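You operate a simulated robot arm through the tools that you are given. There is no shell and no other tool. Be economical: measure what you need, move in short steps, check, and stop when the job is done.

You are at the controls of a simulated robot arm. One attempt, no reset.

TASK
Put the sealed orange tin from the top of the sample bench in the reject pan. Put the pink square tub on the tan tile. Take the red brush and leave it on top of the green filter on the top of the test bench. Open the middle drawer of the sieve bench, put the striped purple tub in the inside of the middle drawer of the sieve bench and shut the drawer again. Press the less button three times. Push the purple packing drawer shut. Put the grey block on the top of the store pallet away on the top of the gauge bench. Pull the green counter drawer open. Any order will do. Set down upright: grey block.

Only the result counts: the job must be done as asked and must still hold three seconds after the hand-in. Knocking over, shifting, dropping, spilling or breaking anything else fails it.

THE ROBOT
A 7-joint arm with a two-finger parallel gripper on a trunk, on a base that drives. Base frame: it is fixed to the floor where the robot stands at the start and does not move with it; the origin is under the middle of the robot, x ahead of it, y to its left, z up; the surface under the hand at the start is at about z = 860. Lengths are in mm, angles in degrees, forces in N, time in s.
With the tool pointing down near the work surface it reaches from about 280 to 720 mm from the robot's upright axis, wherever it stands. Its first joint turns from -166.0 to 166.0 degrees. Places, roughly: green counter drawer [500, -4200, 700]; green filter [750, 2500, 750]; grey block [-10750, 1500, 750]; inside of the middle drawer of the sieve bench [-2600, 3600, 400]; less button [-8300, 3400, 900]; middle drawer of the sieve bench [-2600, 3400, 400]; pink square tub (5x5x5 cm) [300, 1700, 900]; purple packing drawer [-9500, 3200, 700]; red brush (10x6x10 cm) [600, 2300, 900]; reject pan [500, -500, 1000]; sealed orange tin [500, 0, 1000]; striped purple tub (5x5x5 cm) [-1000, 3700, 800]; tan tile (14x14x2 cm) [700, -1200, 800]; top of the gauge bench [-6900, 3400, 900]. Payload 1.57 kg.
The TCP is the grasp point between the finger pads, 30 mm short of the fingertips. In the tool frame z runs along the fingers and y along their closing line. The gripper opens to 80 mm. The fingers are 17 mm wide and 12 mm thick; the gripper's body (40 by 82 mm) begins 80 mm behind the TCP.
Orientation is told as [roll, pitch, yaw] about the base's x, y, z axes, in that order, counted from this pose: with the fingers straight down and closing along the base's y, the tool's x points along the base's -x, its y along +y and its z along -z.

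THE INTERFACE
- The arm moves only by the tool apply_moves. Its argument "rows" is a list of rows, each an object of numbers (a shift or turn left out is 0, a gripper value left out holds the last): "x", "y", "z": the shift along the base's x, y, z in units of 40 mm (1.0 is 40 mm); "rx", "ry", "rz": the turn, a rotation vector about the base's x, y, z in units of 8 degrees (1.0 is 8 degrees); "gripper": the closure in counts, from 0 (fully open) to 255 (shut). In form: [{"x": .., "y": .., "z": .., "rx": .., "ry": .., "rz": .., "gripper": ..}, ...]. A call has 1 to 10 rows; each row shifts and turns the commanded pose from where the row before left it. A call with a number of a shift or a turn outside -1 to 1 is refused whole. Each row takes 0.2 s and may step no farther than 50 mm and 8.6 degrees from the row before; otherwise, or with a gripper value out of range, the whole call is refused. Where a pose cannot be reached the arm comes as near as it can. A force on the tool above 40 N (or 10 N above the force at the start of the call, whichever is more), or a blocked arm, ends the call early, and 0.2 s more pass. The fingers move at their own pace (about 72 mm/s each) and stop on an object; they squeeze with about 37 N. The grip force told is the motor's: it shows also when the fingers shut on nothing. Time passes only in rows, and 0.2 s behind the last, so rows that do not move let the fingers close. It gives the time, the measured TCP pose, the force on the tool (base axes), the opening and the grip force at its end, in the units of the frame above (readings bear some noise), with the torque about the TCP (base axes, N m) and any sound that the robot's microphone picked up.
- Cameras (640 x 400 px; columns grow to the right, rows downward): "scene" is now at [-9, 100, 1449.3]; the picture's right is [-0.59, -0.81, 0.00], its down [-0.50, 0.36, -0.79] and it looks along [0.64, -0.46, -0.61] (base axes); focal length 292 px, centre (320, 200). "wrist" rides on the gripper at [72, -7, -122] in the tool frame; the picture's right is [0.09, 1.00, 0.00], its down [-0.84, 0.08, -0.54] and it looks along [-0.54, 0.05, 0.84] (tool axes); focal length 238 px, centre (320, 200). There is no depth. A picture from a camera that has moved, and an enlarged one, comes with that camera's place and axes in the base frame and with its lens. The place of the scene camera against the robot may be out by one fixed shift of up to 12 mm in any direction.
- grab_frame(camera): a new picture of that camera. It takes no simulated time.
- raise_lower(by): slides the trunk up (or, below 0, down) by that many mm; the arm and the scene camera ride with it, the base frame stays. It gives what a move gives, with no picture.
- base_move(legs): drives the robot by 1 to 6 legs, each [ahead, left, turn to the left] in mm, mm and degrees, along the robot's own axes; the way and the turn of a leg run together, so that a leg with both is an arc; at most 1500 mm and 180 degrees a leg. The arm and the cameras ride along, it lands a little off, and it stops where it bumps. It gives what a move gives.
- head_to(pan, tilt): turns the head with the scene camera to pan (to the left, within 86 degrees either way) and tilt (down, from -29 to 69), counted from straight ahead of the robot. It gives what a move gives.
- close_up(camera, box): a new picture of the part [left, top, right, bottom] of that camera's present view, enlarged. It takes no simulated time.
- job_done(): hands the job in; it is judged then, once.

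Work in short steps. Places have to be worked out from the pictures, the camera data and where the tool is seen: move nearer, look again, correct. Check each grasp and each placing, and mend what went wrong. You have 217 turns and 202 pictures in all, those below and enlarged ones among them. Open the gripper and draw the arm clear of the work before you hand the job in, unless the task says otherwise; then end with one line.

The tools are called after "Request:" as name(argument=value, ...) on one line, values as JSON. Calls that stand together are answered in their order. apply_moves: Moves the arm, as the interface text tells. Its arguments: {"type":"object","properties":{"rows":{"type":"array"}},"required":["rows"]} The other tools are called the same way: raise_lower (by) slides the trunk up or down; base_move (legs) drives the base; head_to (pan, tilt) turns the head that bears the scene camera; grab_frame (camera) takes a picture; close_up (camera, box) takes an enlarged picture of a part of a camera's view; job_done () hands the job in.

At the start:

```text
time: 0.0
tool_pos: [385.5, -126.0, 1094.0]
tool_rot: [0.0, 0.1, 0.0]
contact_force: [-0.6, -0.3, -0.8]
moment: [0.01, 0.02, 0.01]
width: 80.1
finger_force: 0.0
trunk travel left (down, up): [-250.0, 230.0]
robot x, y, heading: [0.2, -1.9, -0.2]
head pan, tilt: [-35.8, 37.8]
```

scene: 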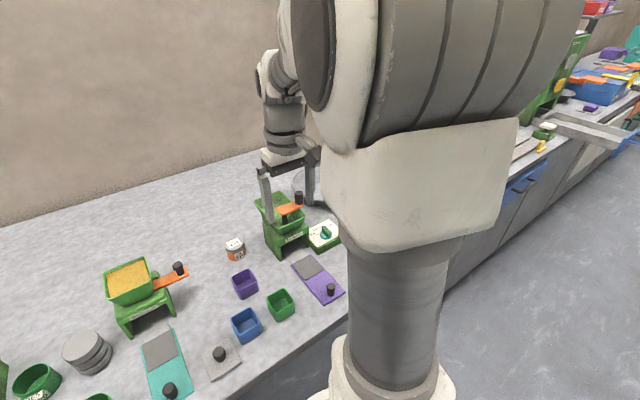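
wrist: 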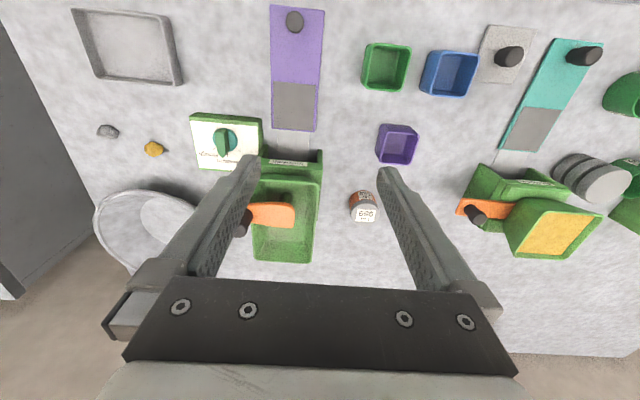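

I'll look first at the tin and the pan candidates near the tool.

Request:
close_up(camera="wrist", box=[40, 0, 400, 300])

Request:
head_to(pan=-60, tilt=35)

Request:
grab_frame(camera="scene")

```text
1.33 times, centred on (220, 150) of wrist
camera zoom: at [315.6, -132.7, 1215.5], right [-0.09, 1.0, 0.0], down [0.84, 0.08, 0.54], along [0.54, 0.05, -0.84], focal length 318 px, centre (453, 267)
```

zoom: 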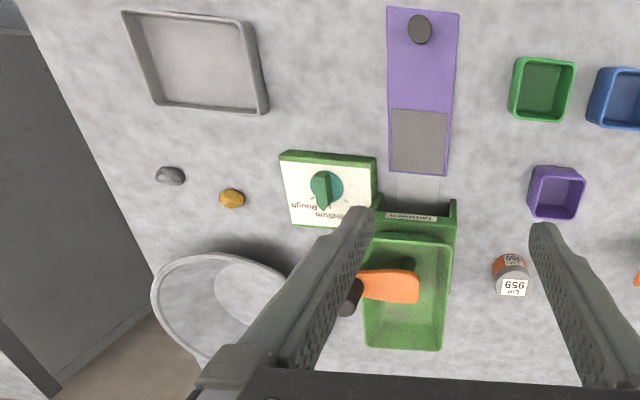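

```text
time: 0.9
tool_pos: [387.8, -125.9, 1094.3]
tool_rot: [0.0, 0.0, -0.1]
contact_force: [0.2, -0.1, 0.6]
moment: [-0.04, 0.03, 0.04]
width: 79.7
finger_force: 0.0
trunk travel left (down, up): [-250.0, 230.0]
robot x, y, heading: [-3.6, -0.5, -0.1]
head pan, tilt: [-60.0, 35.0]
```

```text
198 pictures are left
camera scene: at [-35.0, 74.4, 1453.5], right [-0.87, -0.5, 0.0], down [-0.29, 0.5, -0.82], along [0.41, -0.71, -0.57], focal length 292 px, centre (320, 200)
```

scene: 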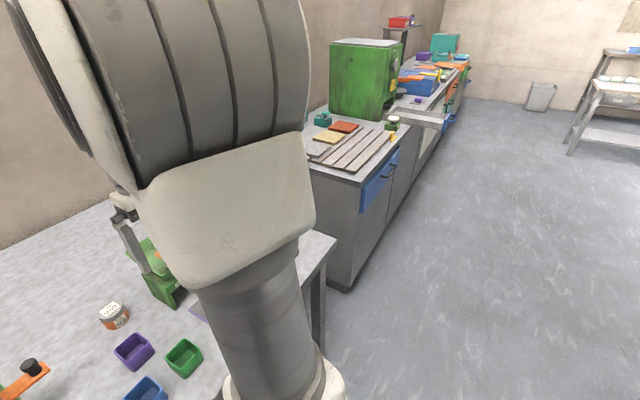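

The tin (label 959) is near (530,-40). Two pan candidates exist: square grey tray and round bowl; I move right to look at them.

Request:
apply_moves(rows=[{"y": -1}, {"y": -1}, {"y": -1}, {"y": -1}, {"y": -1, "z": 0.5}, {"y": -1, "z": 0.5}])

Request:
grab_frame(camera="wrist")

Request:
head_to(pan=30, tilt=35)

Request:
grab_frame(camera="scene")

```text
time: 2.3
tool_pos: [389.0, -366.8, 1134.6]
tool_rot: [0.0, -0.1, 0.0]
contact_force: [0.1, 0.4, 0.5]
moment: [0.01, 0.04, 0.0]
width: 80.1
finger_force: 0.1
trunk travel left (down, up): [-250.0, 230.0]
robot x, y, heading: [0.3, 3.4, -0.1]
head pan, tilt: [-60.0, 35.0]
```

```text
197 pictures are left
camera wrist: at [316.6, -373.7, 1256.2], right [-0.09, 1.0, 0.0], down [0.84, 0.08, 0.54], along [0.54, 0.05, -0.84], focal length 238 px, centre (320, 200)
```

wrist: 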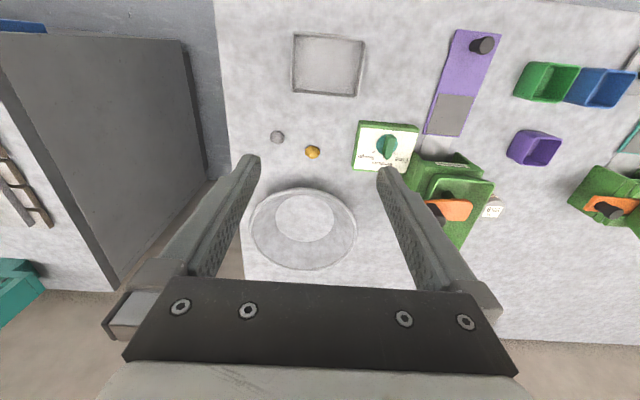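

```text
time: 3.9
tool_pos: [389.0, -366.8, 1133.1]
tool_rot: [0.0, 0.0, 0.0]
contact_force: [0.1, -0.3, 0.3]
moment: [-0.02, -0.01, -0.01]
width: 80.1
finger_force: 0.1
trunk travel left (down, up): [-250.0, 230.0]
robot x, y, heading: [-0.7, -1.8, 0.2]
head pan, tilt: [30.0, 35.0]
```

```text
196 pictures are left
camera scene: at [-2.8, 194.6, 1453.6], right [0.5, -0.87, 0.0], down [-0.5, -0.29, -0.82], along [0.71, 0.41, -0.57], focal length 292 px, centre (320, 200)
```

scene: 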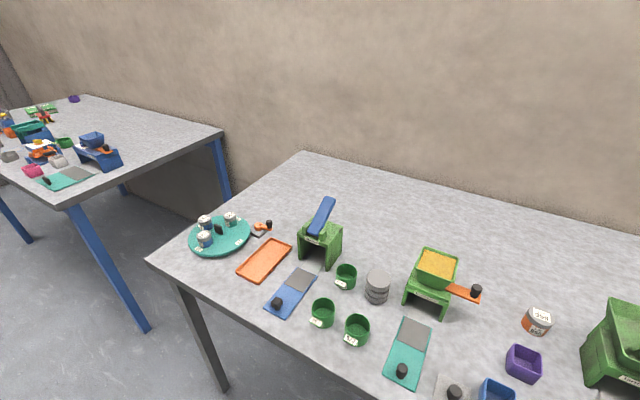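

Let me enlarge the two pan candidates to look for labels.

Request:
close_up(camera="wrist", box=[230, 20, 440, 150])

Request:
close_up(camera="wrist", box=[220, 150, 440, 290])

Request:
close_up(camera="scene", box=[480, 280, 640, 400])

```text
3.05 times, centred on (335, 85) of wrist
camera zoom: at [316.6, -373.1, 1255.9], right [-0.09, 1.0, 0.0], down [0.84, 0.08, 0.54], along [0.54, 0.05, -0.84], focal length 726 px, centre (274, 550)
```

zoom: 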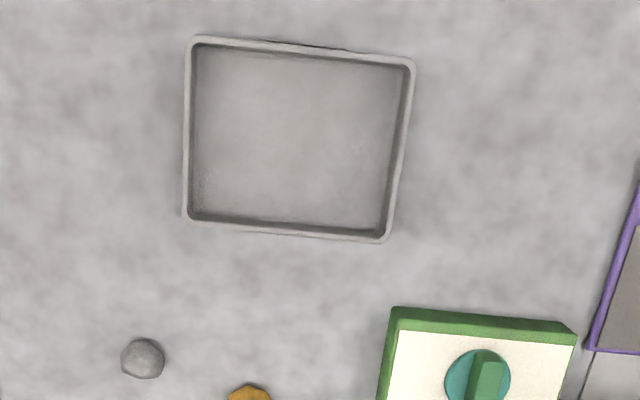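

```text
2.86 times, centred on (330, 220) of wrist
camera zoom: at [316.6, -373.1, 1255.9], right [-0.09, 1.0, 0.0], down [0.84, 0.08, 0.54], along [0.54, 0.05, -0.84], focal length 681 px, centre (291, 143)
```

zoom: 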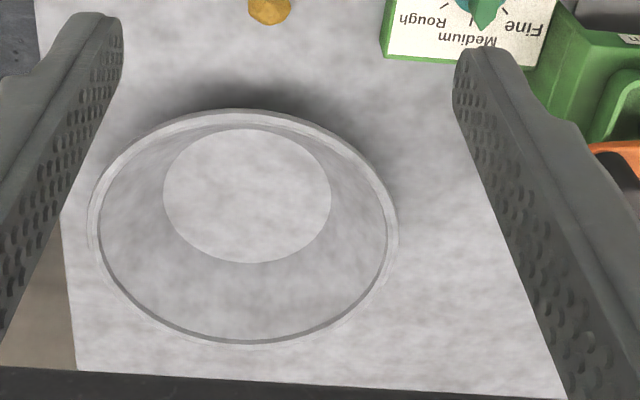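

```text
3.33 times, centred on (560, 340) of scene
camera zoom: at [-2.8, 194.6, 1453.6], right [0.5, -0.87, 0.0], down [-0.5, -0.29, -0.82], along [0.71, 0.41, -0.57], focal length 972 px, centre (-480, -267)
```

zoom: 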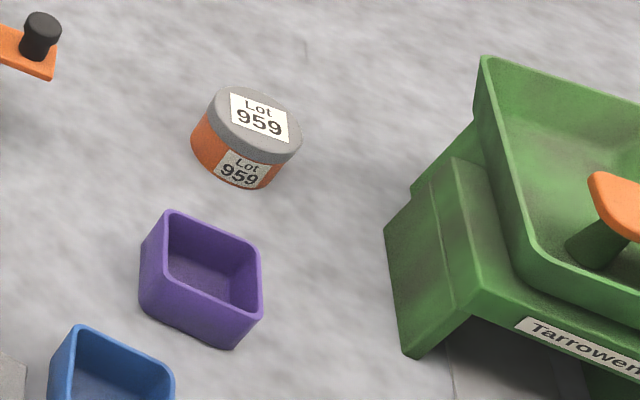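

The tin has a 959 lid. I move above it and look with the wrist.

Request:
apply_moves(rows=[{"y": 1, "x": 0.4}, {"y": 1, "x": 0.4}, {"y": 1, "x": 0.4}, {"y": 1, "x": 0.4}, {"y": 1, "x": 0.4, "z": -0.5}, {"y": 1, "x": 0.4, "z": -0.5}, {"y": 1, "z": -0.5}, {"y": 1, "z": -0.5}])

Request:
grab_frame(camera="wrist")

Request:
head_to(pan=-50, tilt=45)

Request:
grab_frame(camera="scene")

```text
time: 5.7
tool_pos: [482.0, -46.6, 1053.3]
tool_rot: [-0.1, 0.0, -0.1]
contact_force: [0.0, -0.6, 0.1]
moment: [-0.03, 0.0, -0.03]
width: 80.0
finger_force: 0.1
trunk travel left (down, up): [-250.0, 230.0]
robot x, y, heading: [-2.2, -3.5, -0.3]
head pan, tilt: [30.0, 35.0]
```

```text
192 pictures are left
camera wrist: at [411.3, -53.2, 1174.9], right [-0.09, 1.0, 0.0], down [0.84, 0.08, 0.54], along [0.54, 0.05, -0.84], focal length 238 px, centre (320, 200)
```

wrist: 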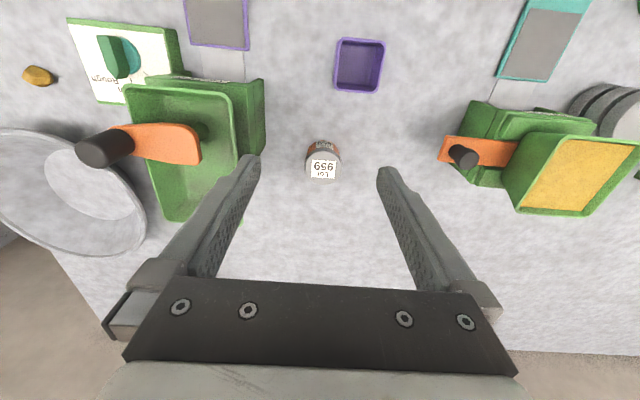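

```text
time: 7.3
tool_pos: [483.3, -47.7, 1053.0]
tool_rot: [0.0, 0.0, 0.1]
contact_force: [-0.2, 0.6, -0.2]
moment: [0.01, -0.01, 0.02]
width: 79.9
finger_force: 0.0
trunk travel left (down, up): [-250.0, 230.0]
robot x, y, heading: [-1.0, -0.6, 0.0]
head pan, tilt: [-50.0, 45.0]
```

```text
191 pictures are left
camera scene: at [-26.8, 88.3, 1438.7], right [-0.77, -0.64, 0.0], down [-0.45, 0.54, -0.71], along [0.45, -0.54, -0.71], focal length 292 px, centre (320, 200)
```

scene: 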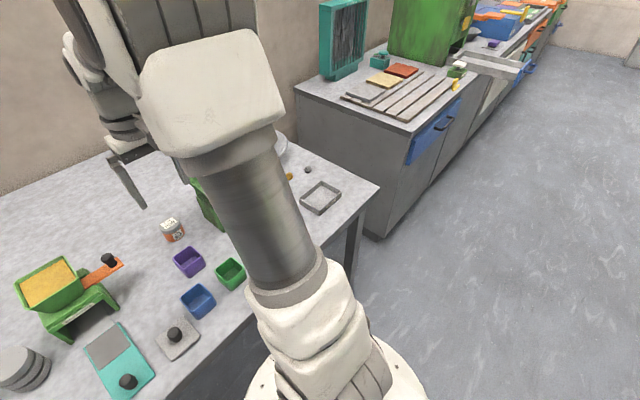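

Tin at about (528,-38), top ~905. I move above it, partly close, and look again.

Request:
apply_moves(rows=[{"x": 0.6, "y": 0.1, "gripper": 40}, {"x": 0.5, "y": 0.1}, {"z": -1}, {"z": -0.8}, {}])

Request:
grab_frame(camera="wrist")

```text
time: 8.5
tool_pos: [526.6, -38.8, 980.8]
tool_rot: [0.0, 0.0, -0.1]
contact_force: [0.9, 0.7, 0.8]
moment: [-0.02, 0.02, 0.02]
width: 67.6
finger_force: 0.0
trunk travel left (down, up): [-250.0, 230.0]
robot x, y, heading: [-0.7, -1.2, 0.1]
head pan, tilt: [-50.0, 45.0]
```

```text
190 pictures are left
camera wrist: at [455.1, -45.1, 1102.8], right [-0.09, 1.0, 0.0], down [0.84, 0.08, 0.54], along [0.54, 0.05, -0.84], focal length 238 px, centre (320, 200)
```

wrist: 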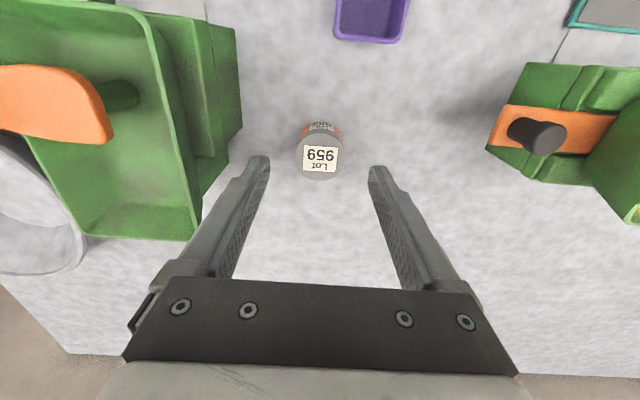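

Tin centre refined to about (540,-38). I centre and descend to ~893.

Request:
apply_moves(rows=[{"x": 0.33}, {"z": -0.8}, {"z": -0.8}, {"z": -0.6}, {}])

Request:
grab_frame(camera="wrist")

```text
time: 9.7
tool_pos: [539.9, -38.4, 893.2]
tool_rot: [-0.1, 0.0, 0.1]
contact_force: [-0.6, -0.1, 0.2]
moment: [-0.01, -0.02, -0.01]
width: 67.5
finger_force: 0.1
trunk travel left (down, up): [-250.0, 230.0]
robot x, y, heading: [-3.8, 0.5, 0.0]
head pan, tilt: [-50.0, 45.0]
```

```text
189 pictures are left
camera wrist: at [468.3, -44.9, 1015.2], right [-0.09, 1.0, 0.0], down [0.84, 0.08, 0.54], along [0.54, 0.05, -0.84], focal length 238 px, centre (320, 200)
```

wrist: 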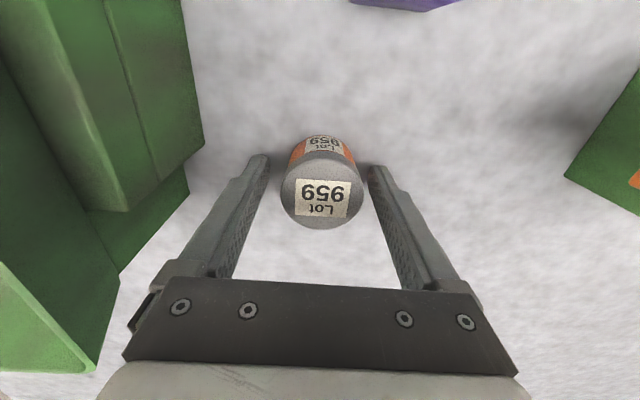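

Tin sits between the fingers; I close and lift.

Request:
apply_moves(rows=[{"x": -0.1, "gripper": 255}, {}, {}, {"z": 0.5}, {"z": 1}, {"z": 1}, {"z": 1}])

Request:
grab_frame(camera="wrist")

```text
time: 11.3
tool_pos: [536.6, -37.6, 1033.5]
tool_rot: [0.1, 0.0, 0.0]
contact_force: [0.0, 0.3, -2.6]
moment: [-0.01, 0.02, 0.0]
width: 47.0
finger_force: 36.8
trunk travel left (down, up): [-250.0, 230.0]
robot x, y, heading: [4.7, 0.8, -0.3]
head pan, tilt: [-50.0, 45.0]
```

```text
188 pictures are left
camera wrist: at [464.7, -44.8, 1155.9], right [-0.09, 1.0, 0.0], down [0.84, 0.08, 0.54], along [0.54, 0.05, -0.84], focal length 238 px, centre (320, 200)
```

wrist: 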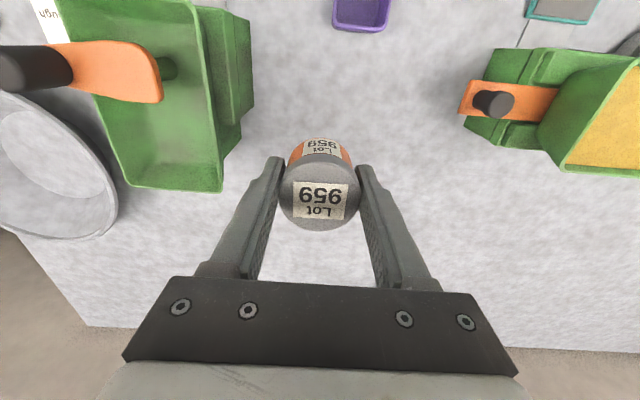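

Tin held (47 mm). I carry it back and right toward the tray, high above the mill, and look at the bowl from another angle.

Request:
apply_moves(rows=[{"z": 1, "x": -0.5}, {"x": -1}, {"x": -1}, {"x": -1, "y": -0.4}, {"x": -1, "y": -0.6}, {"y": -1, "x": -0.45}, {"y": -1}, {"y": -1}, {"y": -1}, {"y": -1}])

Request:
close_up(camera="scene", box=[180, 120, 380, 245])

Request:
grab_frame(camera="wrist")

```text
time: 13.5
tool_pos: [337.5, -279.3, 1073.9]
tool_rot: [-0.1, 0.1, 0.0]
contact_force: [-0.8, 0.1, -0.3]
moment: [-0.04, 0.0, -0.06]
width: 46.9
finger_force: 37.3
trunk travel left (down, up): [-250.0, 230.0]
robot x, y, heading: [2.5, -1.6, -0.1]
head pan, tilt: [-50.0, 45.0]
```

```text
3.20 times, centred on (280, 182) of scene
camera zoom: at [-26.8, 88.4, 1438.7], right [-0.77, -0.64, 0.0], down [-0.45, 0.54, -0.71], along [0.45, -0.54, -0.71], focal length 933 px, centre (448, 256)
```

zoom: 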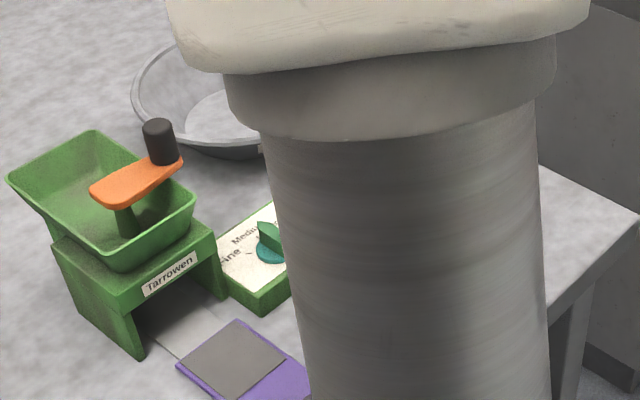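

```text
186 pictures are left
camera wrist: at [266.0, -285.2, 1195.5], right [-0.09, 1.0, 0.0], down [0.84, 0.08, 0.54], along [0.54, 0.05, -0.84], focal length 238 px, centre (320, 200)
```

wrist: 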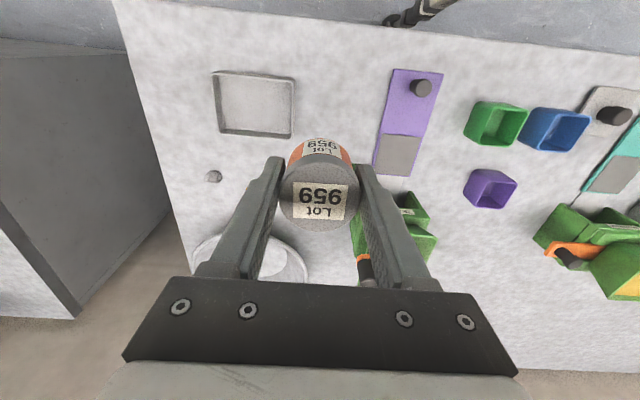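

The round bowl seems to bear a label on its near side. I swing the arm left to see it.

Request:
apply_moves(rows=[{"y": 1, "z": 0.5}, {"y": 1, "z": 0.5}, {"y": 1}, {"y": 1}, {"y": 1}, {"y": 1}, {"y": 1}, {"y": 1}, {"y": 1}, {"y": 1}])

Request:
grab_frame(camera="scene")

```text
time: 15.7
tool_pos: [337.2, 122.7, 1113.6]
tool_rot: [0.1, 0.0, -0.1]
contact_force: [-0.9, 0.5, -1.1]
moment: [0.02, 0.01, -0.01]
width: 46.8
finger_force: 36.9
trunk travel left (down, up): [-250.0, 230.0]
robot x, y, heading: [2.4, 3.6, 0.1]
head pan, tilt: [-50.0, 45.0]
```

```text
185 pictures are left
camera scene: at [-26.8, 88.2, 1438.7], right [-0.77, -0.64, 0.0], down [-0.45, 0.54, -0.71], along [0.45, -0.54, -0.71], focal length 292 px, centre (320, 200)
```

scene: 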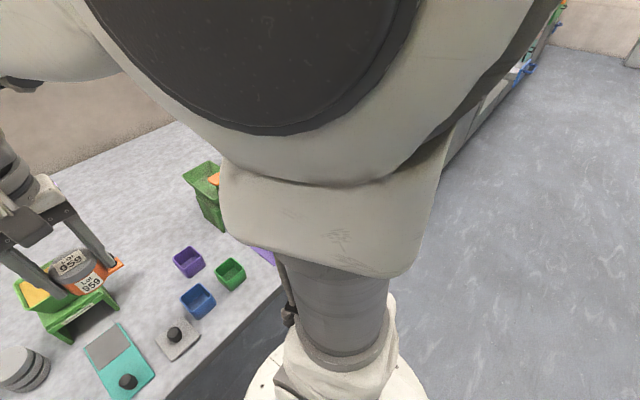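

Arm blocks more folded; I extend it forward.

Request:
apply_moves(rows=[{"x": 1}, {"x": 1}, {"x": 1}, {"x": 1}, {"x": 1}, {"x": 1}, {"x": 0.5}])

Request:
grab_frame(camera="scene")

```text
time: 17.3
tool_pos: [599.0, 120.0, 1115.1]
tool_rot: [0.1, -0.1, 0.1]
contact_force: [-0.8, -0.2, -1.6]
moment: [0.0, 0.0, -0.02]
width: 47.3
finger_force: 37.4
trunk travel left (down, up): [-250.0, 230.0]
robot x, y, heading: [2.2, 1.2, 0.3]
head pan, tilt: [-50.0, 45.0]
```

```text
184 pictures are left
camera scene: at [-26.7, 88.3, 1438.7], right [-0.77, -0.64, 0.0], down [-0.45, 0.54, -0.71], along [0.45, -0.54, -0.71], focal length 292 px, centre (320, 200)
```

scene: 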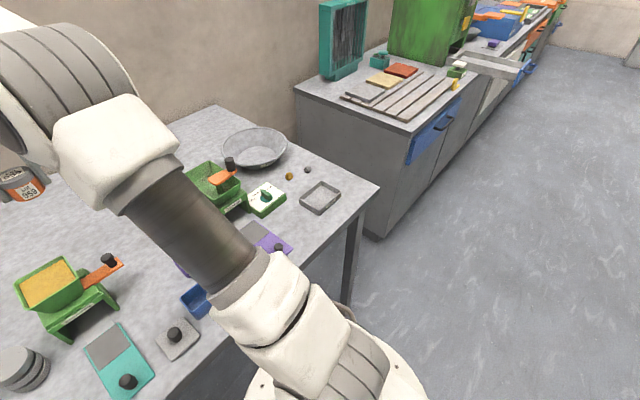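

Now the bowl and tray are in view; I enlarge both.

Request:
close_up(camera="scene", box=[210, 115, 360, 225])

Request:
close_up(camera="scene", box=[330, 20, 490, 120])

```text
3.64 times, centred on (285, 170) of scene
camera zoom: at [-26.7, 88.3, 1438.7], right [-0.77, -0.64, 0.0], down [-0.45, 0.54, -0.71], along [0.45, -0.54, -0.71], focal length 1060 px, centre (447, 309)
```

zoom: 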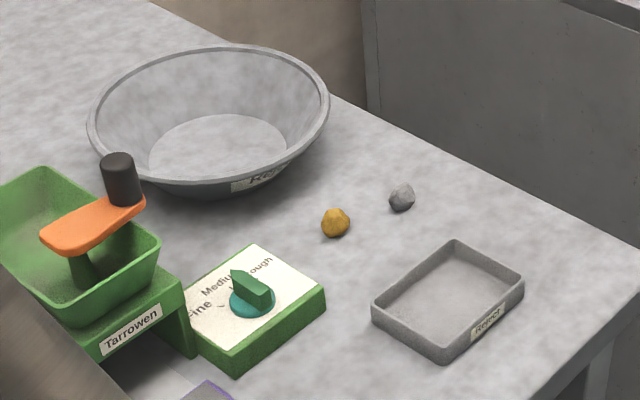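

```text
4.00 times, centred on (410, 70) of scene
camera zoom: at [-26.7, 88.3, 1438.7], right [-0.77, -0.64, 0.0], down [-0.45, 0.54, -0.71], along [0.45, -0.54, -0.71], focal length 1166 px, centre (-40, 720)
```

zoom: 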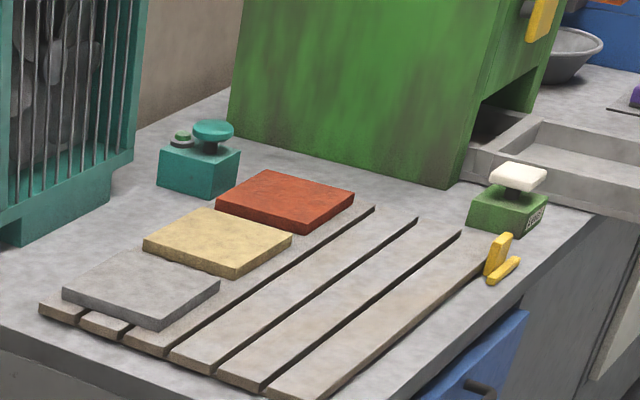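

Both labels begin "Re"; I enlarge them.

Request:
close_up(camera="scene", box=[262, 155, 290, 173])

Request:
close_up(camera="scene", box=[310, 190, 345, 212])

```text
16.00 times, centred on (276, 164) of scene
camera zoom: at [-26.7, 88.3, 1438.7], right [-0.77, -0.64, 0.0], down [-0.45, 0.54, -0.71], along [0.45, -0.54, -0.71], focal length 4664 px, centre (1024, 776)
```

zoom: 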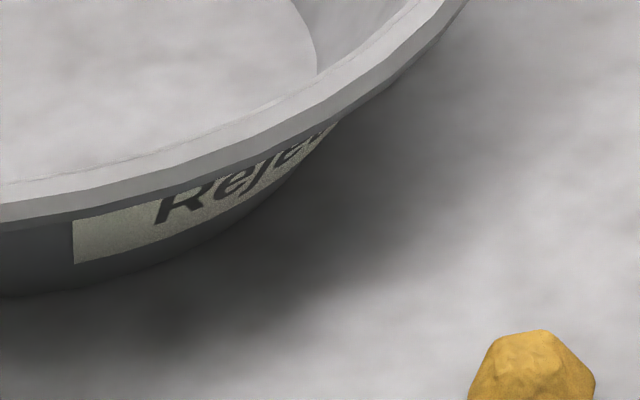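

```text
16.00 times, centred on (328, 201) of scene
camera zoom: at [-26.7, 88.3, 1438.7], right [-0.77, -0.64, 0.0], down [-0.45, 0.54, -0.71], along [0.45, -0.54, -0.71], focal length 4664 px, centre (200, 184)
```

zoom: 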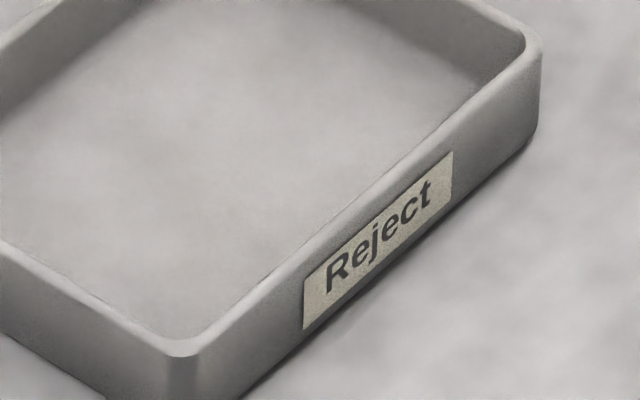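

Both read "Reject": the rectangular one is a tray, the round one the pan, so I use the round pan at about (617,-375). I shift the base 150 mm right for reach, keeping the arm high.

Request:
base_move(legs=[[0, -170, 0]])

Request:
apply_moves(rows=[{"y": -1}, {"y": -1}, {"y": -1}, {"y": -1}, {"y": -1}, {"y": -1}, {"y": -0.7}])

Request:
grab_frame(camera="wrist")

```text
time: 19.2
tool_pos: [598.8, -49.4, 1113.5]
tool_rot: [0.0, 0.1, 0.0]
contact_force: [0.3, 0.1, -0.5]
moment: [0.01, 0.01, -0.01]
width: 47.1
finger_force: 36.7
trunk travel left (down, up): [-250.0, 230.0]
robot x, y, heading: [-4.4, -170.4, 0.2]
head pan, tilt: [-50.0, 45.0]
```

```text
time: 20.8
tool_pos: [599.0, -316.5, 1113.4]
tool_rot: [0.0, -0.1, 0.2]
contact_force: [0.0, 0.2, -2.0]
moment: [-0.05, -0.01, 0.03]
width: 46.9
finger_force: 37.2
trunk travel left (down, up): [-250.0, 230.0]
robot x, y, heading: [-4.1, -171.0, -0.1]
head pan, tilt: [-50.0, 45.0]
```

```text
179 pictures are left
camera wrist: at [527.3, -322.9, 1235.5], right [-0.09, 1.0, 0.0], down [0.84, 0.08, 0.54], along [0.54, 0.05, -0.84], focal length 238 px, centre (320, 200)
```

wrist: 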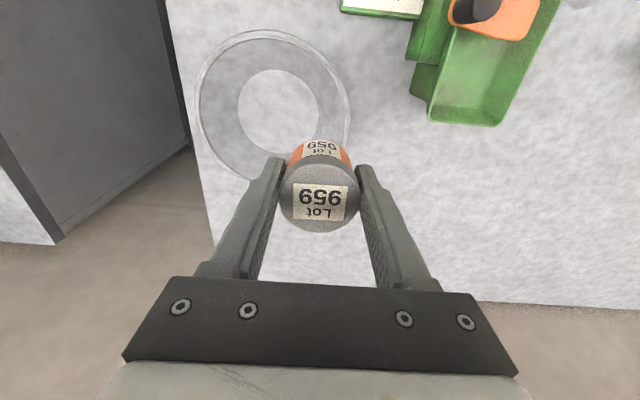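

Pan centre confirmed at (616,-378). I move above and lower.

Request:
apply_moves(rows=[{"x": 0.43, "y": -0.8}, {"y": -0.75}, {"z": -1}, {"z": -1}, {"z": -1}, {"z": -1}, {"z": -0.8}])

Request:
grab_frame(camera="wrist")

```text
time: 22.4
tool_pos: [615.9, -377.8, 922.4]
tool_rot: [0.1, 0.0, 0.0]
contact_force: [-0.3, -0.9, -1.1]
moment: [-0.03, -0.01, 0.04]
width: 46.7
finger_force: 36.4
trunk travel left (down, up): [-250.0, 230.0]
robot x, y, heading: [-0.4, -169.0, -0.0]
head pan, tilt: [-50.0, 45.0]
```

```text
178 pictures are left
camera wrist: at [544.6, -384.7, 1043.7], right [-0.09, 1.0, 0.0], down [0.84, 0.08, 0.54], along [0.54, 0.05, -0.84], focal length 238 px, centre (320, 200)
```

wrist: 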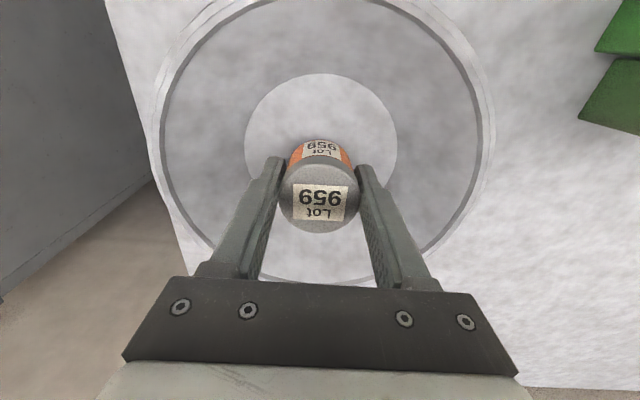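

Well centred. I lower gently the last 25 mm and open.

Request:
apply_moves(rows=[{"z": -0.3}, {"z": -0.15}, {"z": -0.1}])

```text
time: 23.2
tool_pos: [616.0, -378.8, 899.3]
tool_rot: [0.0, 0.0, 0.0]
contact_force: [0.8, 0.0, -1.4]
moment: [0.0, 0.02, 0.02]
width: 46.7
finger_force: 37.5
trunk travel left (down, up): [-250.0, 230.0]
robot x, y, heading: [-5.5, -169.6, -0.0]
head pan, tilt: [-50.0, 45.0]
```

Request:
apply_moves(rows=[{"z": -0.06, "gripper": 180}, {}, {"gripper": 80}, {}, {"z": 1}, {"z": 1}, {"z": 1}, {"z": 1}, {"z": 1}])

Request:
grab_frame(camera="wrist")

```text
time: 25.2
tool_pos: [614.3, -378.0, 1097.8]
tool_rot: [0.0, 0.1, 0.0]
contact_force: [0.6, -0.2, 0.6]
moment: [-0.03, 0.0, 0.02]
width: 54.8
finger_force: 0.1
trunk travel left (down, up): [-250.0, 230.0]
robot x, y, heading: [-3.5, -170.3, -0.1]
head pan, tilt: [-50.0, 45.0]
```

```text
177 pictures are left
camera wrist: at [543.0, -385.2, 1220.4], right [-0.09, 1.0, 0.0], down [0.84, 0.08, 0.54], along [0.54, 0.05, -0.84], focal length 238 px, centre (320, 200)
```

wrist: 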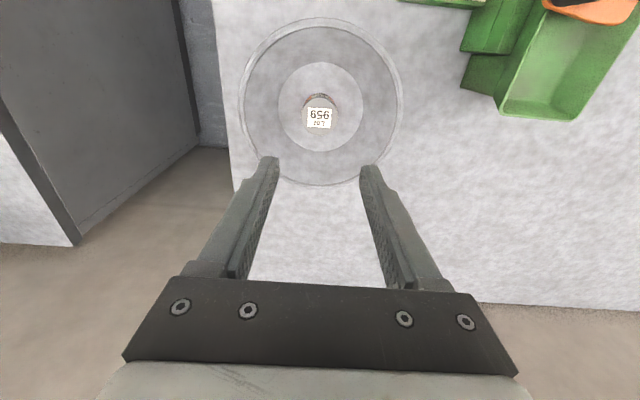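

Tin rests in the pan. I tuck the arm back, then back off and drive left toward the pink tub.

Request:
apply_moves(rows=[{"x": -0.9, "y": 0.8, "gripper": 0}, {"x": -0.9, "y": 0.8}, {"x": -0.9, "y": 0.8}, {"x": -0.9, "y": 0.8}, {"x": -0.9, "y": 0.8}, {"x": -0.9, "y": 0.6}, {"x": -0.9}])

Request:
base_move(legs=[[-600, 0, 0], [0, 1300, 0], [0, 500, 0]])

Request:
head_to(pan=0, tilt=25)

Request:
grab_frame(camera="scene")

```text
time: 26.8
tool_pos: [363.2, -194.3, 1098.3]
tool_rot: [0.1, 0.0, 0.0]
contact_force: [-0.4, 0.8, 0.6]
moment: [0.0, 0.06, -0.02]
width: 80.3
finger_force: 0.0
trunk travel left (down, up): [-250.0, 230.0]
robot x, y, heading: [0.8, -169.4, 0.1]
head pan, tilt: [-50.0, 45.0]
```

```text
time: 44.6
tool_pos: [-239.5, 1612.5, 1099.2]
tool_rot: [0.0, 0.0, -0.1]
contact_force: [0.1, 0.1, -0.4]
moment: [0.03, -0.02, 0.02]
width: 79.9
finger_force: 0.1
trunk travel left (down, up): [-250.0, 230.0]
robot x, y, heading: [-607.9, 1640.7, 0.0]
head pan, tilt: [-50.0, 45.0]
```

```text
time: 45.8
tool_pos: [-240.9, 1612.0, 1098.6]
tool_rot: [0.0, 0.0, -0.1]
contact_force: [-0.5, 0.1, -0.2]
moment: [0.05, 0.02, -0.01]
width: 79.9
finger_force: 0.0
trunk travel left (down, up): [-250.0, 230.0]
robot x, y, heading: [-601.9, 1640.1, -0.4]
head pan, tilt: [0.0, 25.0]
```

```text
176 pictures are left
camera scene: at [-590.8, 1789.6, 1469.3], right [0.0, -1.0, 0.0], down [-0.42, 0.0, -0.91], along [0.91, 0.0, -0.42], focal length 292 px, centre (320, 200)
```

scene: 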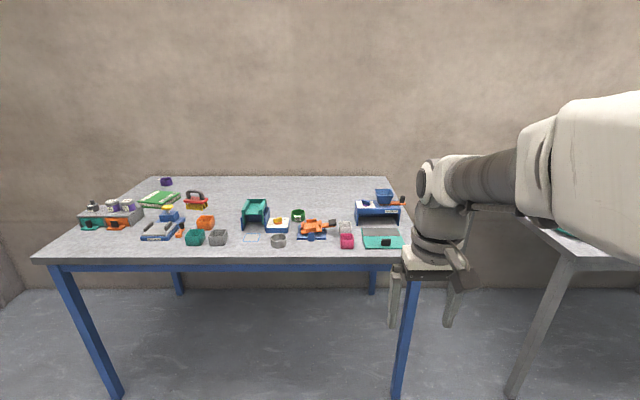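

The test bench is in view: pink tub, red brush, green filter. I zoom in.

Request:
close_up(camera="scene", box=[70, 165, 270, 265])

Request:
close_up(camera="scene", box=[230, 170, 410, 260])

```text
3.20 times, centred on (170, 215) of scene
camera zoom: at [-590.8, 1789.6, 1469.3], right [0.0, -1.0, 0.0], down [-0.42, 0.0, -0.91], along [0.91, 0.0, -0.42], focal length 933 px, centre (800, 152)
```

zoom: 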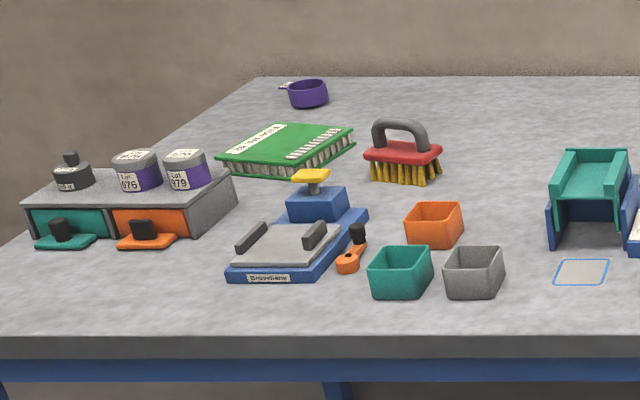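

```text
3.56 times, centred on (320, 215) of scene
camera zoom: at [-590.8, 1789.6, 1469.3], right [0.0, -1.0, 0.0], down [-0.42, 0.0, -0.91], along [0.91, 0.0, -0.42], focal length 1036 px, centre (320, 147)
```

zoom: 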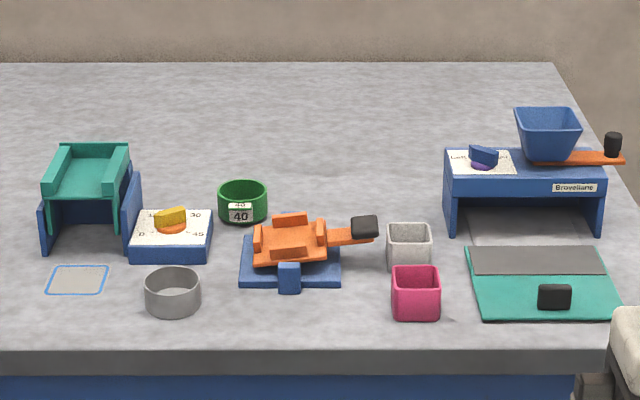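

Pink tub near (316,1691), brush near (642,2368), filter near (700,2568). I drive forward to the bench and look with the wrist.

Request:
base_move(legs=[[590, 0, 0]])

Request:
apply_moves(rows=[{"y": 1, "x": -0.5, "gripper": 40}, {"y": 0.9, "x": -0.5}])

Request:
grab_frame(camera="wrist")

```text
time: 50.1
tool_pos: [347.9, 1609.4, 1098.4]
tool_rot: [0.0, 0.0, -0.3]
contact_force: [0.6, -0.5, 0.3]
moment: [-0.03, 0.02, 0.0]
width: 79.7
finger_force: 0.0
trunk travel left (down, up): [-250.0, 230.0]
robot x, y, heading: [-19.6, 1634.4, -0.0]
head pan, tilt: [0.0, 25.0]
```

```text
time: 50.7
tool_pos: [306.6, 1684.5, 1099.0]
tool_rot: [0.0, 0.0, -0.5]
contact_force: [-0.7, 0.9, 0.0]
moment: [-0.01, -0.02, 0.0]
width: 67.4
finger_force: 0.0
trunk travel left (down, up): [-250.0, 230.0]
robot x, y, heading: [-14.4, 1635.9, -0.6]
head pan, tilt: [0.0, 25.0]
```

```text
173 pictures are left
camera wrist: at [234.4, 1678.6, 1220.4], right [-0.09, 1.0, 0.0], down [0.84, 0.07, 0.54], along [0.54, 0.05, -0.84], focal length 238 px, centre (320, 200)
```

wrist: 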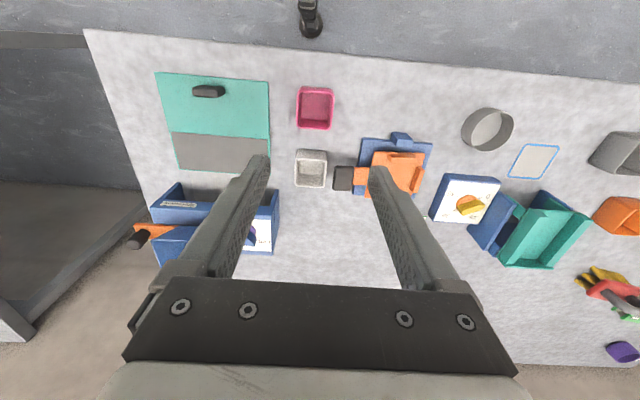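

Tub at about (297,1680). I descend to 990 and recheck.

Request:
apply_moves(rows=[{"x": -0.24, "y": -0.1, "z": -0.7}, {"z": -1}, {"z": -1}])

Request:
grab_frame(camera="wrist")

```text
time: 51.5
tool_pos: [297.4, 1681.3, 989.9]
tool_rot: [0.0, 0.0, -0.3]
contact_force: [-0.4, 0.6, -0.8]
moment: [-0.04, -0.02, -0.04]
width: 67.3
finger_force: 0.0
trunk travel left (down, up): [-250.0, 230.0]
robot x, y, heading: [-16.1, 1636.2, -0.4]
head pan, tilt: [0.0, 25.0]
```

```text
172 pictures are left
camera wrist: at [225.2, 1674.3, 1112.4], right [-0.09, 1.0, 0.0], down [0.84, 0.07, 0.54], along [0.54, 0.05, -0.84], focal length 238 px, centre (320, 200)
```

wrist: 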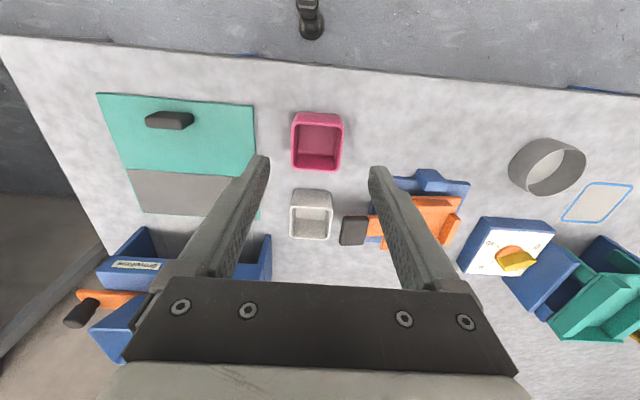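

I centre at (295,1679) and descend to ~896, then grip.

Request:
apply_moves(rows=[{"x": -0.07, "y": -0.05, "z": -0.6}, {"z": -0.9}, {"z": -0.85}, {"gripper": 255}, {}, {}, {"z": 0.3}, {"z": 1}, {"z": 1}, {"z": 1}])

Request:
grab_frame(camera="wrist")

```text
time: 53.7
tool_pos: [294.2, 1679.4, 1029.5]
tool_rot: [0.0, 0.2, -0.3]
contact_force: [0.5, 0.3, -0.8]
moment: [0.03, 0.04, 0.01]
width: 47.1
finger_force: 36.9
trunk travel left (down, up): [-250.0, 230.0]
robot x, y, heading: [-16.2, 1637.6, -0.5]
head pan, tilt: [0.0, 25.0]
```

```text
171 pictures are left
camera wrist: at [222.6, 1672.5, 1151.4], right [-0.09, 1.0, 0.0], down [0.84, 0.07, 0.54], along [0.54, 0.05, -0.84], focal length 238 px, centre (320, 200)
```

wrist: 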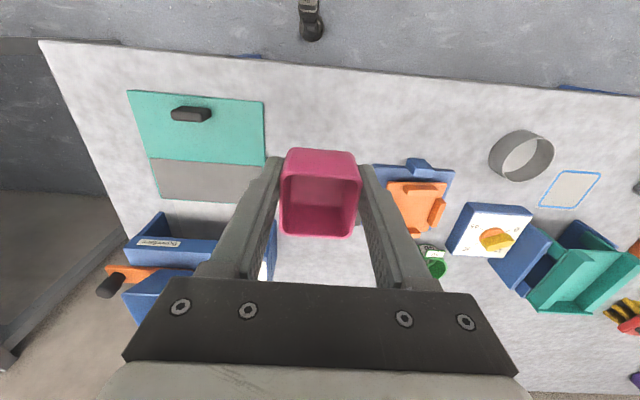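

Tub held. I raise, back off, and drive right to the tile counter.

Request:
apply_moves(rows=[{"z": 1, "x": 0.5}, {"z": 1, "x": 0.5}])

Request:
base_move(legs=[[-600, 0, 0], [0, -1350, 0], [0, -1350, 0]])

Request:
head_to(pan=0, tilt=25)

Request:
grab_frame(camera="scene")

```text
time: 54.3
tool_pos: [334.7, 1680.5, 1108.8]
tool_rot: [0.0, -0.1, -0.4]
contact_force: [-0.4, 0.2, -0.9]
moment: [-0.01, 0.01, -0.02]
width: 47.1
finger_force: 36.9
trunk travel left (down, up): [-250.0, 230.0]
robot x, y, heading: [-16.3, 1633.4, -0.5]
head pan, tilt: [0.0, 25.0]
```

```text
time: 78.6
tool_pos: [-281.9, -1027.2, 1109.0]
tool_rot: [0.0, 0.0, -0.3]
contact_force: [-0.3, 0.2, -0.9]
moment: [0.0, 0.02, 0.0]
width: 46.9
finger_force: 36.7
trunk travel left (down, up): [-250.0, 230.0]
robot x, y, heading: [-633.2, -1073.9, -0.5]
head pan, tilt: [0.0, 25.0]
```

```text
time: 79.2
tool_pos: [-280.8, -1027.0, 1107.8]
tool_rot: [0.0, 0.0, -0.2]
contact_force: [-0.4, -0.4, -0.5]
moment: [0.0, 0.02, 0.01]
width: 47.1
finger_force: 37.0
trunk travel left (down, up): [-250.0, 230.0]
robot x, y, heading: [-627.7, -1065.9, -0.3]
head pan, tilt: [0.0, 25.0]
```

```text
170 pictures are left
camera scene: at [-618.7, -920.8, 1469.3], right [0.0, -1.0, 0.0], down [-0.42, 0.0, -0.91], along [0.91, 0.0, -0.42], focal length 292 px, centre (320, 200)
```

scene: 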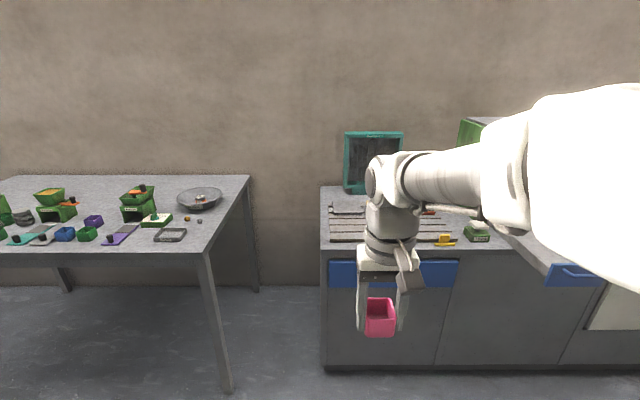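

I drive forward to the counter and look with the wrist camera.

Request:
base_move(legs=[[560, 0, 0]])

Request:
apply_moves(rows=[{"x": 0.8, "y": -0.8}, {"x": 0.8, "y": -0.8}, {"x": 0.8, "y": -0.8}, {"x": 0.5, "y": -0.5}])

Request:
grab_frame(camera="wrist")

Request:
grab_frame(camera="scene")

```text
time: 83.4
tool_pos: [276.8, -1033.5, 1108.2]
tool_rot: [0.0, 0.0, -0.5]
contact_force: [-0.1, -0.5, 0.0]
moment: [-0.01, -0.01, 0.0]
width: 47.0
finger_force: 36.7
trunk travel left (down, up): [-250.0, 230.0]
robot x, y, heading: [-73.3, -1076.9, -0.5]
head pan, tilt: [0.0, 25.0]
```

```text
time: 84.4
tool_pos: [394.3, -1148.5, 1107.3]
tool_rot: [0.0, 0.0, -0.5]
contact_force: [0.4, 0.3, 0.1]
moment: [0.03, 0.02, 0.0]
width: 46.7
finger_force: 36.8
trunk travel left (down, up): [-250.0, 230.0]
robot x, y, heading: [-72.8, -1077.2, -0.6]
head pan, tilt: [0.0, 25.0]
```

```text
169 pictures are left
camera wrist: at [321.5, -1155.7, 1229.2], right [-0.08, 1.0, 0.0], down [0.84, 0.07, 0.54], along [0.54, 0.04, -0.84], focal length 238 px, centre (320, 200)
```

wrist: 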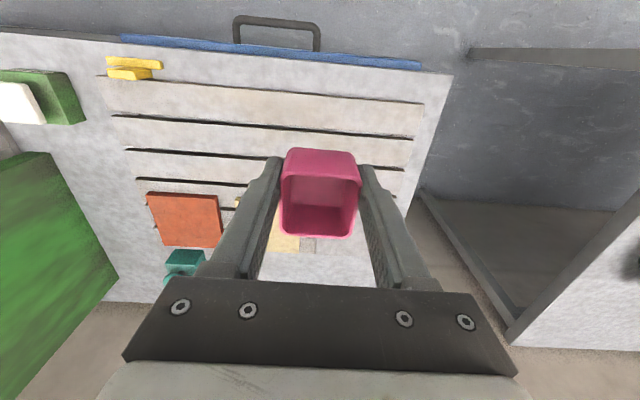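

```text
168 pictures are left
camera scene: at [-59.7, -924.8, 1469.3], right [-0.01, -1.0, 0.0], down [-0.42, 0.0, -0.91], along [0.91, -0.01, -0.42], focal length 292 px, centre (320, 200)
```

scene: 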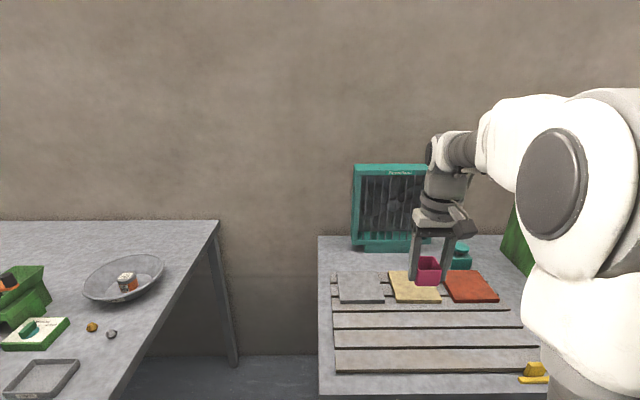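

Intersecting views puts the tile at about (655,-1231), top z≈828. I shift the base 50 ahead and 150 right, then look.

Request:
base_move(legs=[[50, -150, 0]])

Request:
apply_moves(rows=[{"x": 0.9, "y": 0.4}, {"x": 0.9, "y": 0.4}, {"x": 0.8, "y": 0.3}])

Request:
grab_frame(camera="wrist")

```text
time: 86.1
tool_pos: [441.4, -1297.8, 1107.5]
tool_rot: [0.0, 0.0, -0.5]
contact_force: [0.2, 0.3, 0.0]
moment: [-0.02, -0.02, -0.02]
width: 46.9
finger_force: 37.1
trunk travel left (down, up): [-250.0, 230.0]
robot x, y, heading: [-25.9, -1225.9, -0.1]
head pan, tilt: [0.0, 25.0]
```

```text
time: 86.9
tool_pos: [544.7, -1254.8, 1108.6]
tool_rot: [0.0, 0.0, -0.6]
contact_force: [-0.7, 0.0, -1.1]
moment: [-0.01, 0.02, 0.01]
width: 46.5
finger_force: 37.4
trunk travel left (down, up): [-250.0, 230.0]
robot x, y, heading: [-24.6, -1227.3, -0.6]
head pan, tilt: [0.0, 25.0]
```

```text
167 pictures are left
camera wrist: at [473.6, -1260.8, 1230.7], right [-0.08, 1.0, 0.0], down [0.84, 0.07, 0.54], along [0.54, 0.04, -0.84], focal length 238 px, centre (320, 200)
```

wrist: 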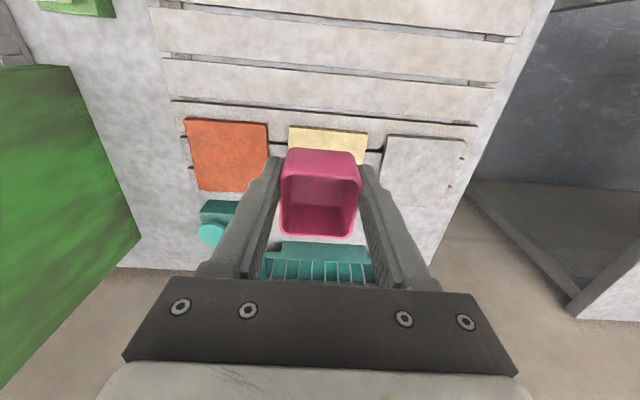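

Tile centre about (656,-1238). I go above (648,-1238) and lower to ~900, then look.

Request:
apply_moves(rows=[{"x": 0.9, "y": 0.2}, {"x": 0.9, "y": 0.2}, {"x": 0.8}, {"z": -1}, {"z": -1}, {"z": -1}, {"z": -1}, {"z": -1}])

Request:
grab_frame(camera="wrist")

Request:
grab_frame(camera="scene")

```text
time: 88.7
tool_pos: [649.4, -1237.3, 906.9]
tool_rot: [0.0, 0.0, -0.5]
contact_force: [-0.2, 1.3, -0.3]
moment: [-0.04, 0.02, -0.03]
width: 46.7
finger_force: 37.0
trunk travel left (down, up): [-250.0, 230.0]
robot x, y, heading: [-20.5, -1218.9, -0.5]
head pan, tilt: [0.0, 25.0]
```

```text
166 pictures are left
camera wrist: at [577.7, -1244.4, 1029.0], right [-0.08, 1.0, 0.0], down [0.84, 0.07, 0.54], along [0.54, 0.04, -0.84], focal length 238 px, centre (320, 200)
```

wrist: 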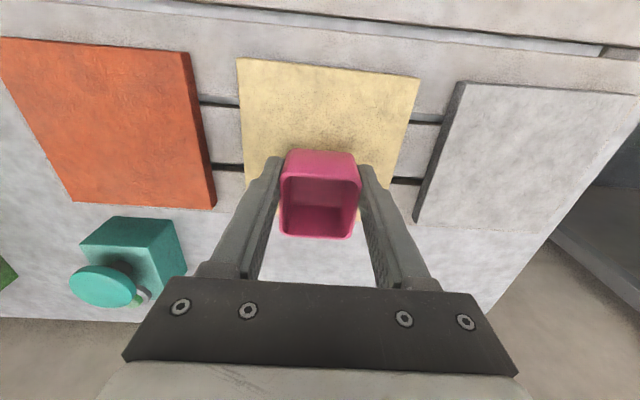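

```text
165 pictures are left
camera scene: at [-11.4, -1073.6, 1469.4], right [-0.01, -1.0, 0.0], down [-0.42, 0.0, -0.91], along [0.91, -0.01, -0.42], focal length 292 px, centre (320, 200)
```

scene: 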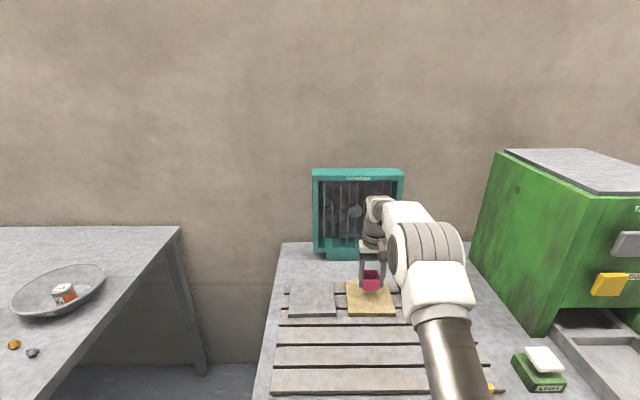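

Over the tile. I nudge 8 mm ahead and lower toward contact.

Request:
apply_moves(rows=[{"x": 0.2, "z": -0.5}, {"z": -0.3}, {"z": -0.15}, {"z": -0.1}])

```text
time: 89.7
tool_pos: [658.5, -1238.0, 871.7]
tool_rot: [0.0, -0.6, -0.5]
contact_force: [-5.0, -0.7, 32.0]
moment: [0.0, 0.6, 0.04]
width: 46.9
finger_force: 37.3
trunk travel left (down, up): [-250.0, 230.0]
robot x, y, heading: [-27.9, -1223.4, -0.4]
head pan, tilt: [0.0, 25.0]
```

Contact at TCP 872 with some force; I ease up slightly, open and rise.

Request:
apply_moves(rows=[{"z": 0.1}, {"gripper": 180}, {}, {"gripper": 60}, {}, {"z": 0.8}, {"z": 1}, {"z": 1}, {"z": 1}])

Request:
grab_frame(camera="wrist")

```text
time: 91.7
tool_pos: [658.5, -1236.3, 1022.0]
tool_rot: [0.0, 0.2, -0.5]
contact_force: [-0.1, 0.7, -0.2]
moment: [-0.02, -0.02, -0.02]
width: 61.4
finger_force: 0.1
trunk travel left (down, up): [-250.0, 230.0]
robot x, y, heading: [-25.2, -1223.9, -0.4]
head pan, tilt: [0.0, 25.0]
```

```text
164 pictures are left
camera wrist: at [586.4, -1242.8, 1144.3], right [-0.08, 1.0, 0.0], down [0.84, 0.07, 0.54], along [0.54, 0.04, -0.84], focal length 238 px, centre (320, 200)
```

wrist: 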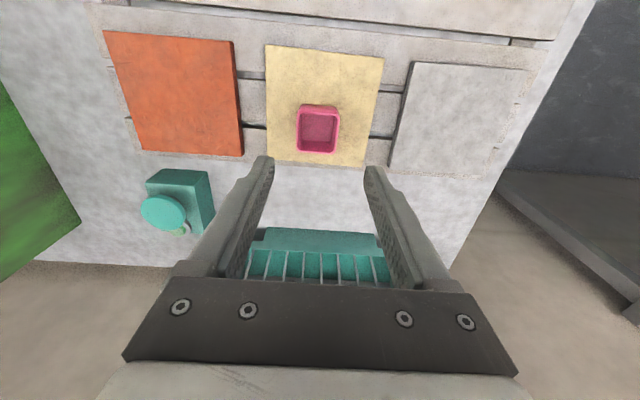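

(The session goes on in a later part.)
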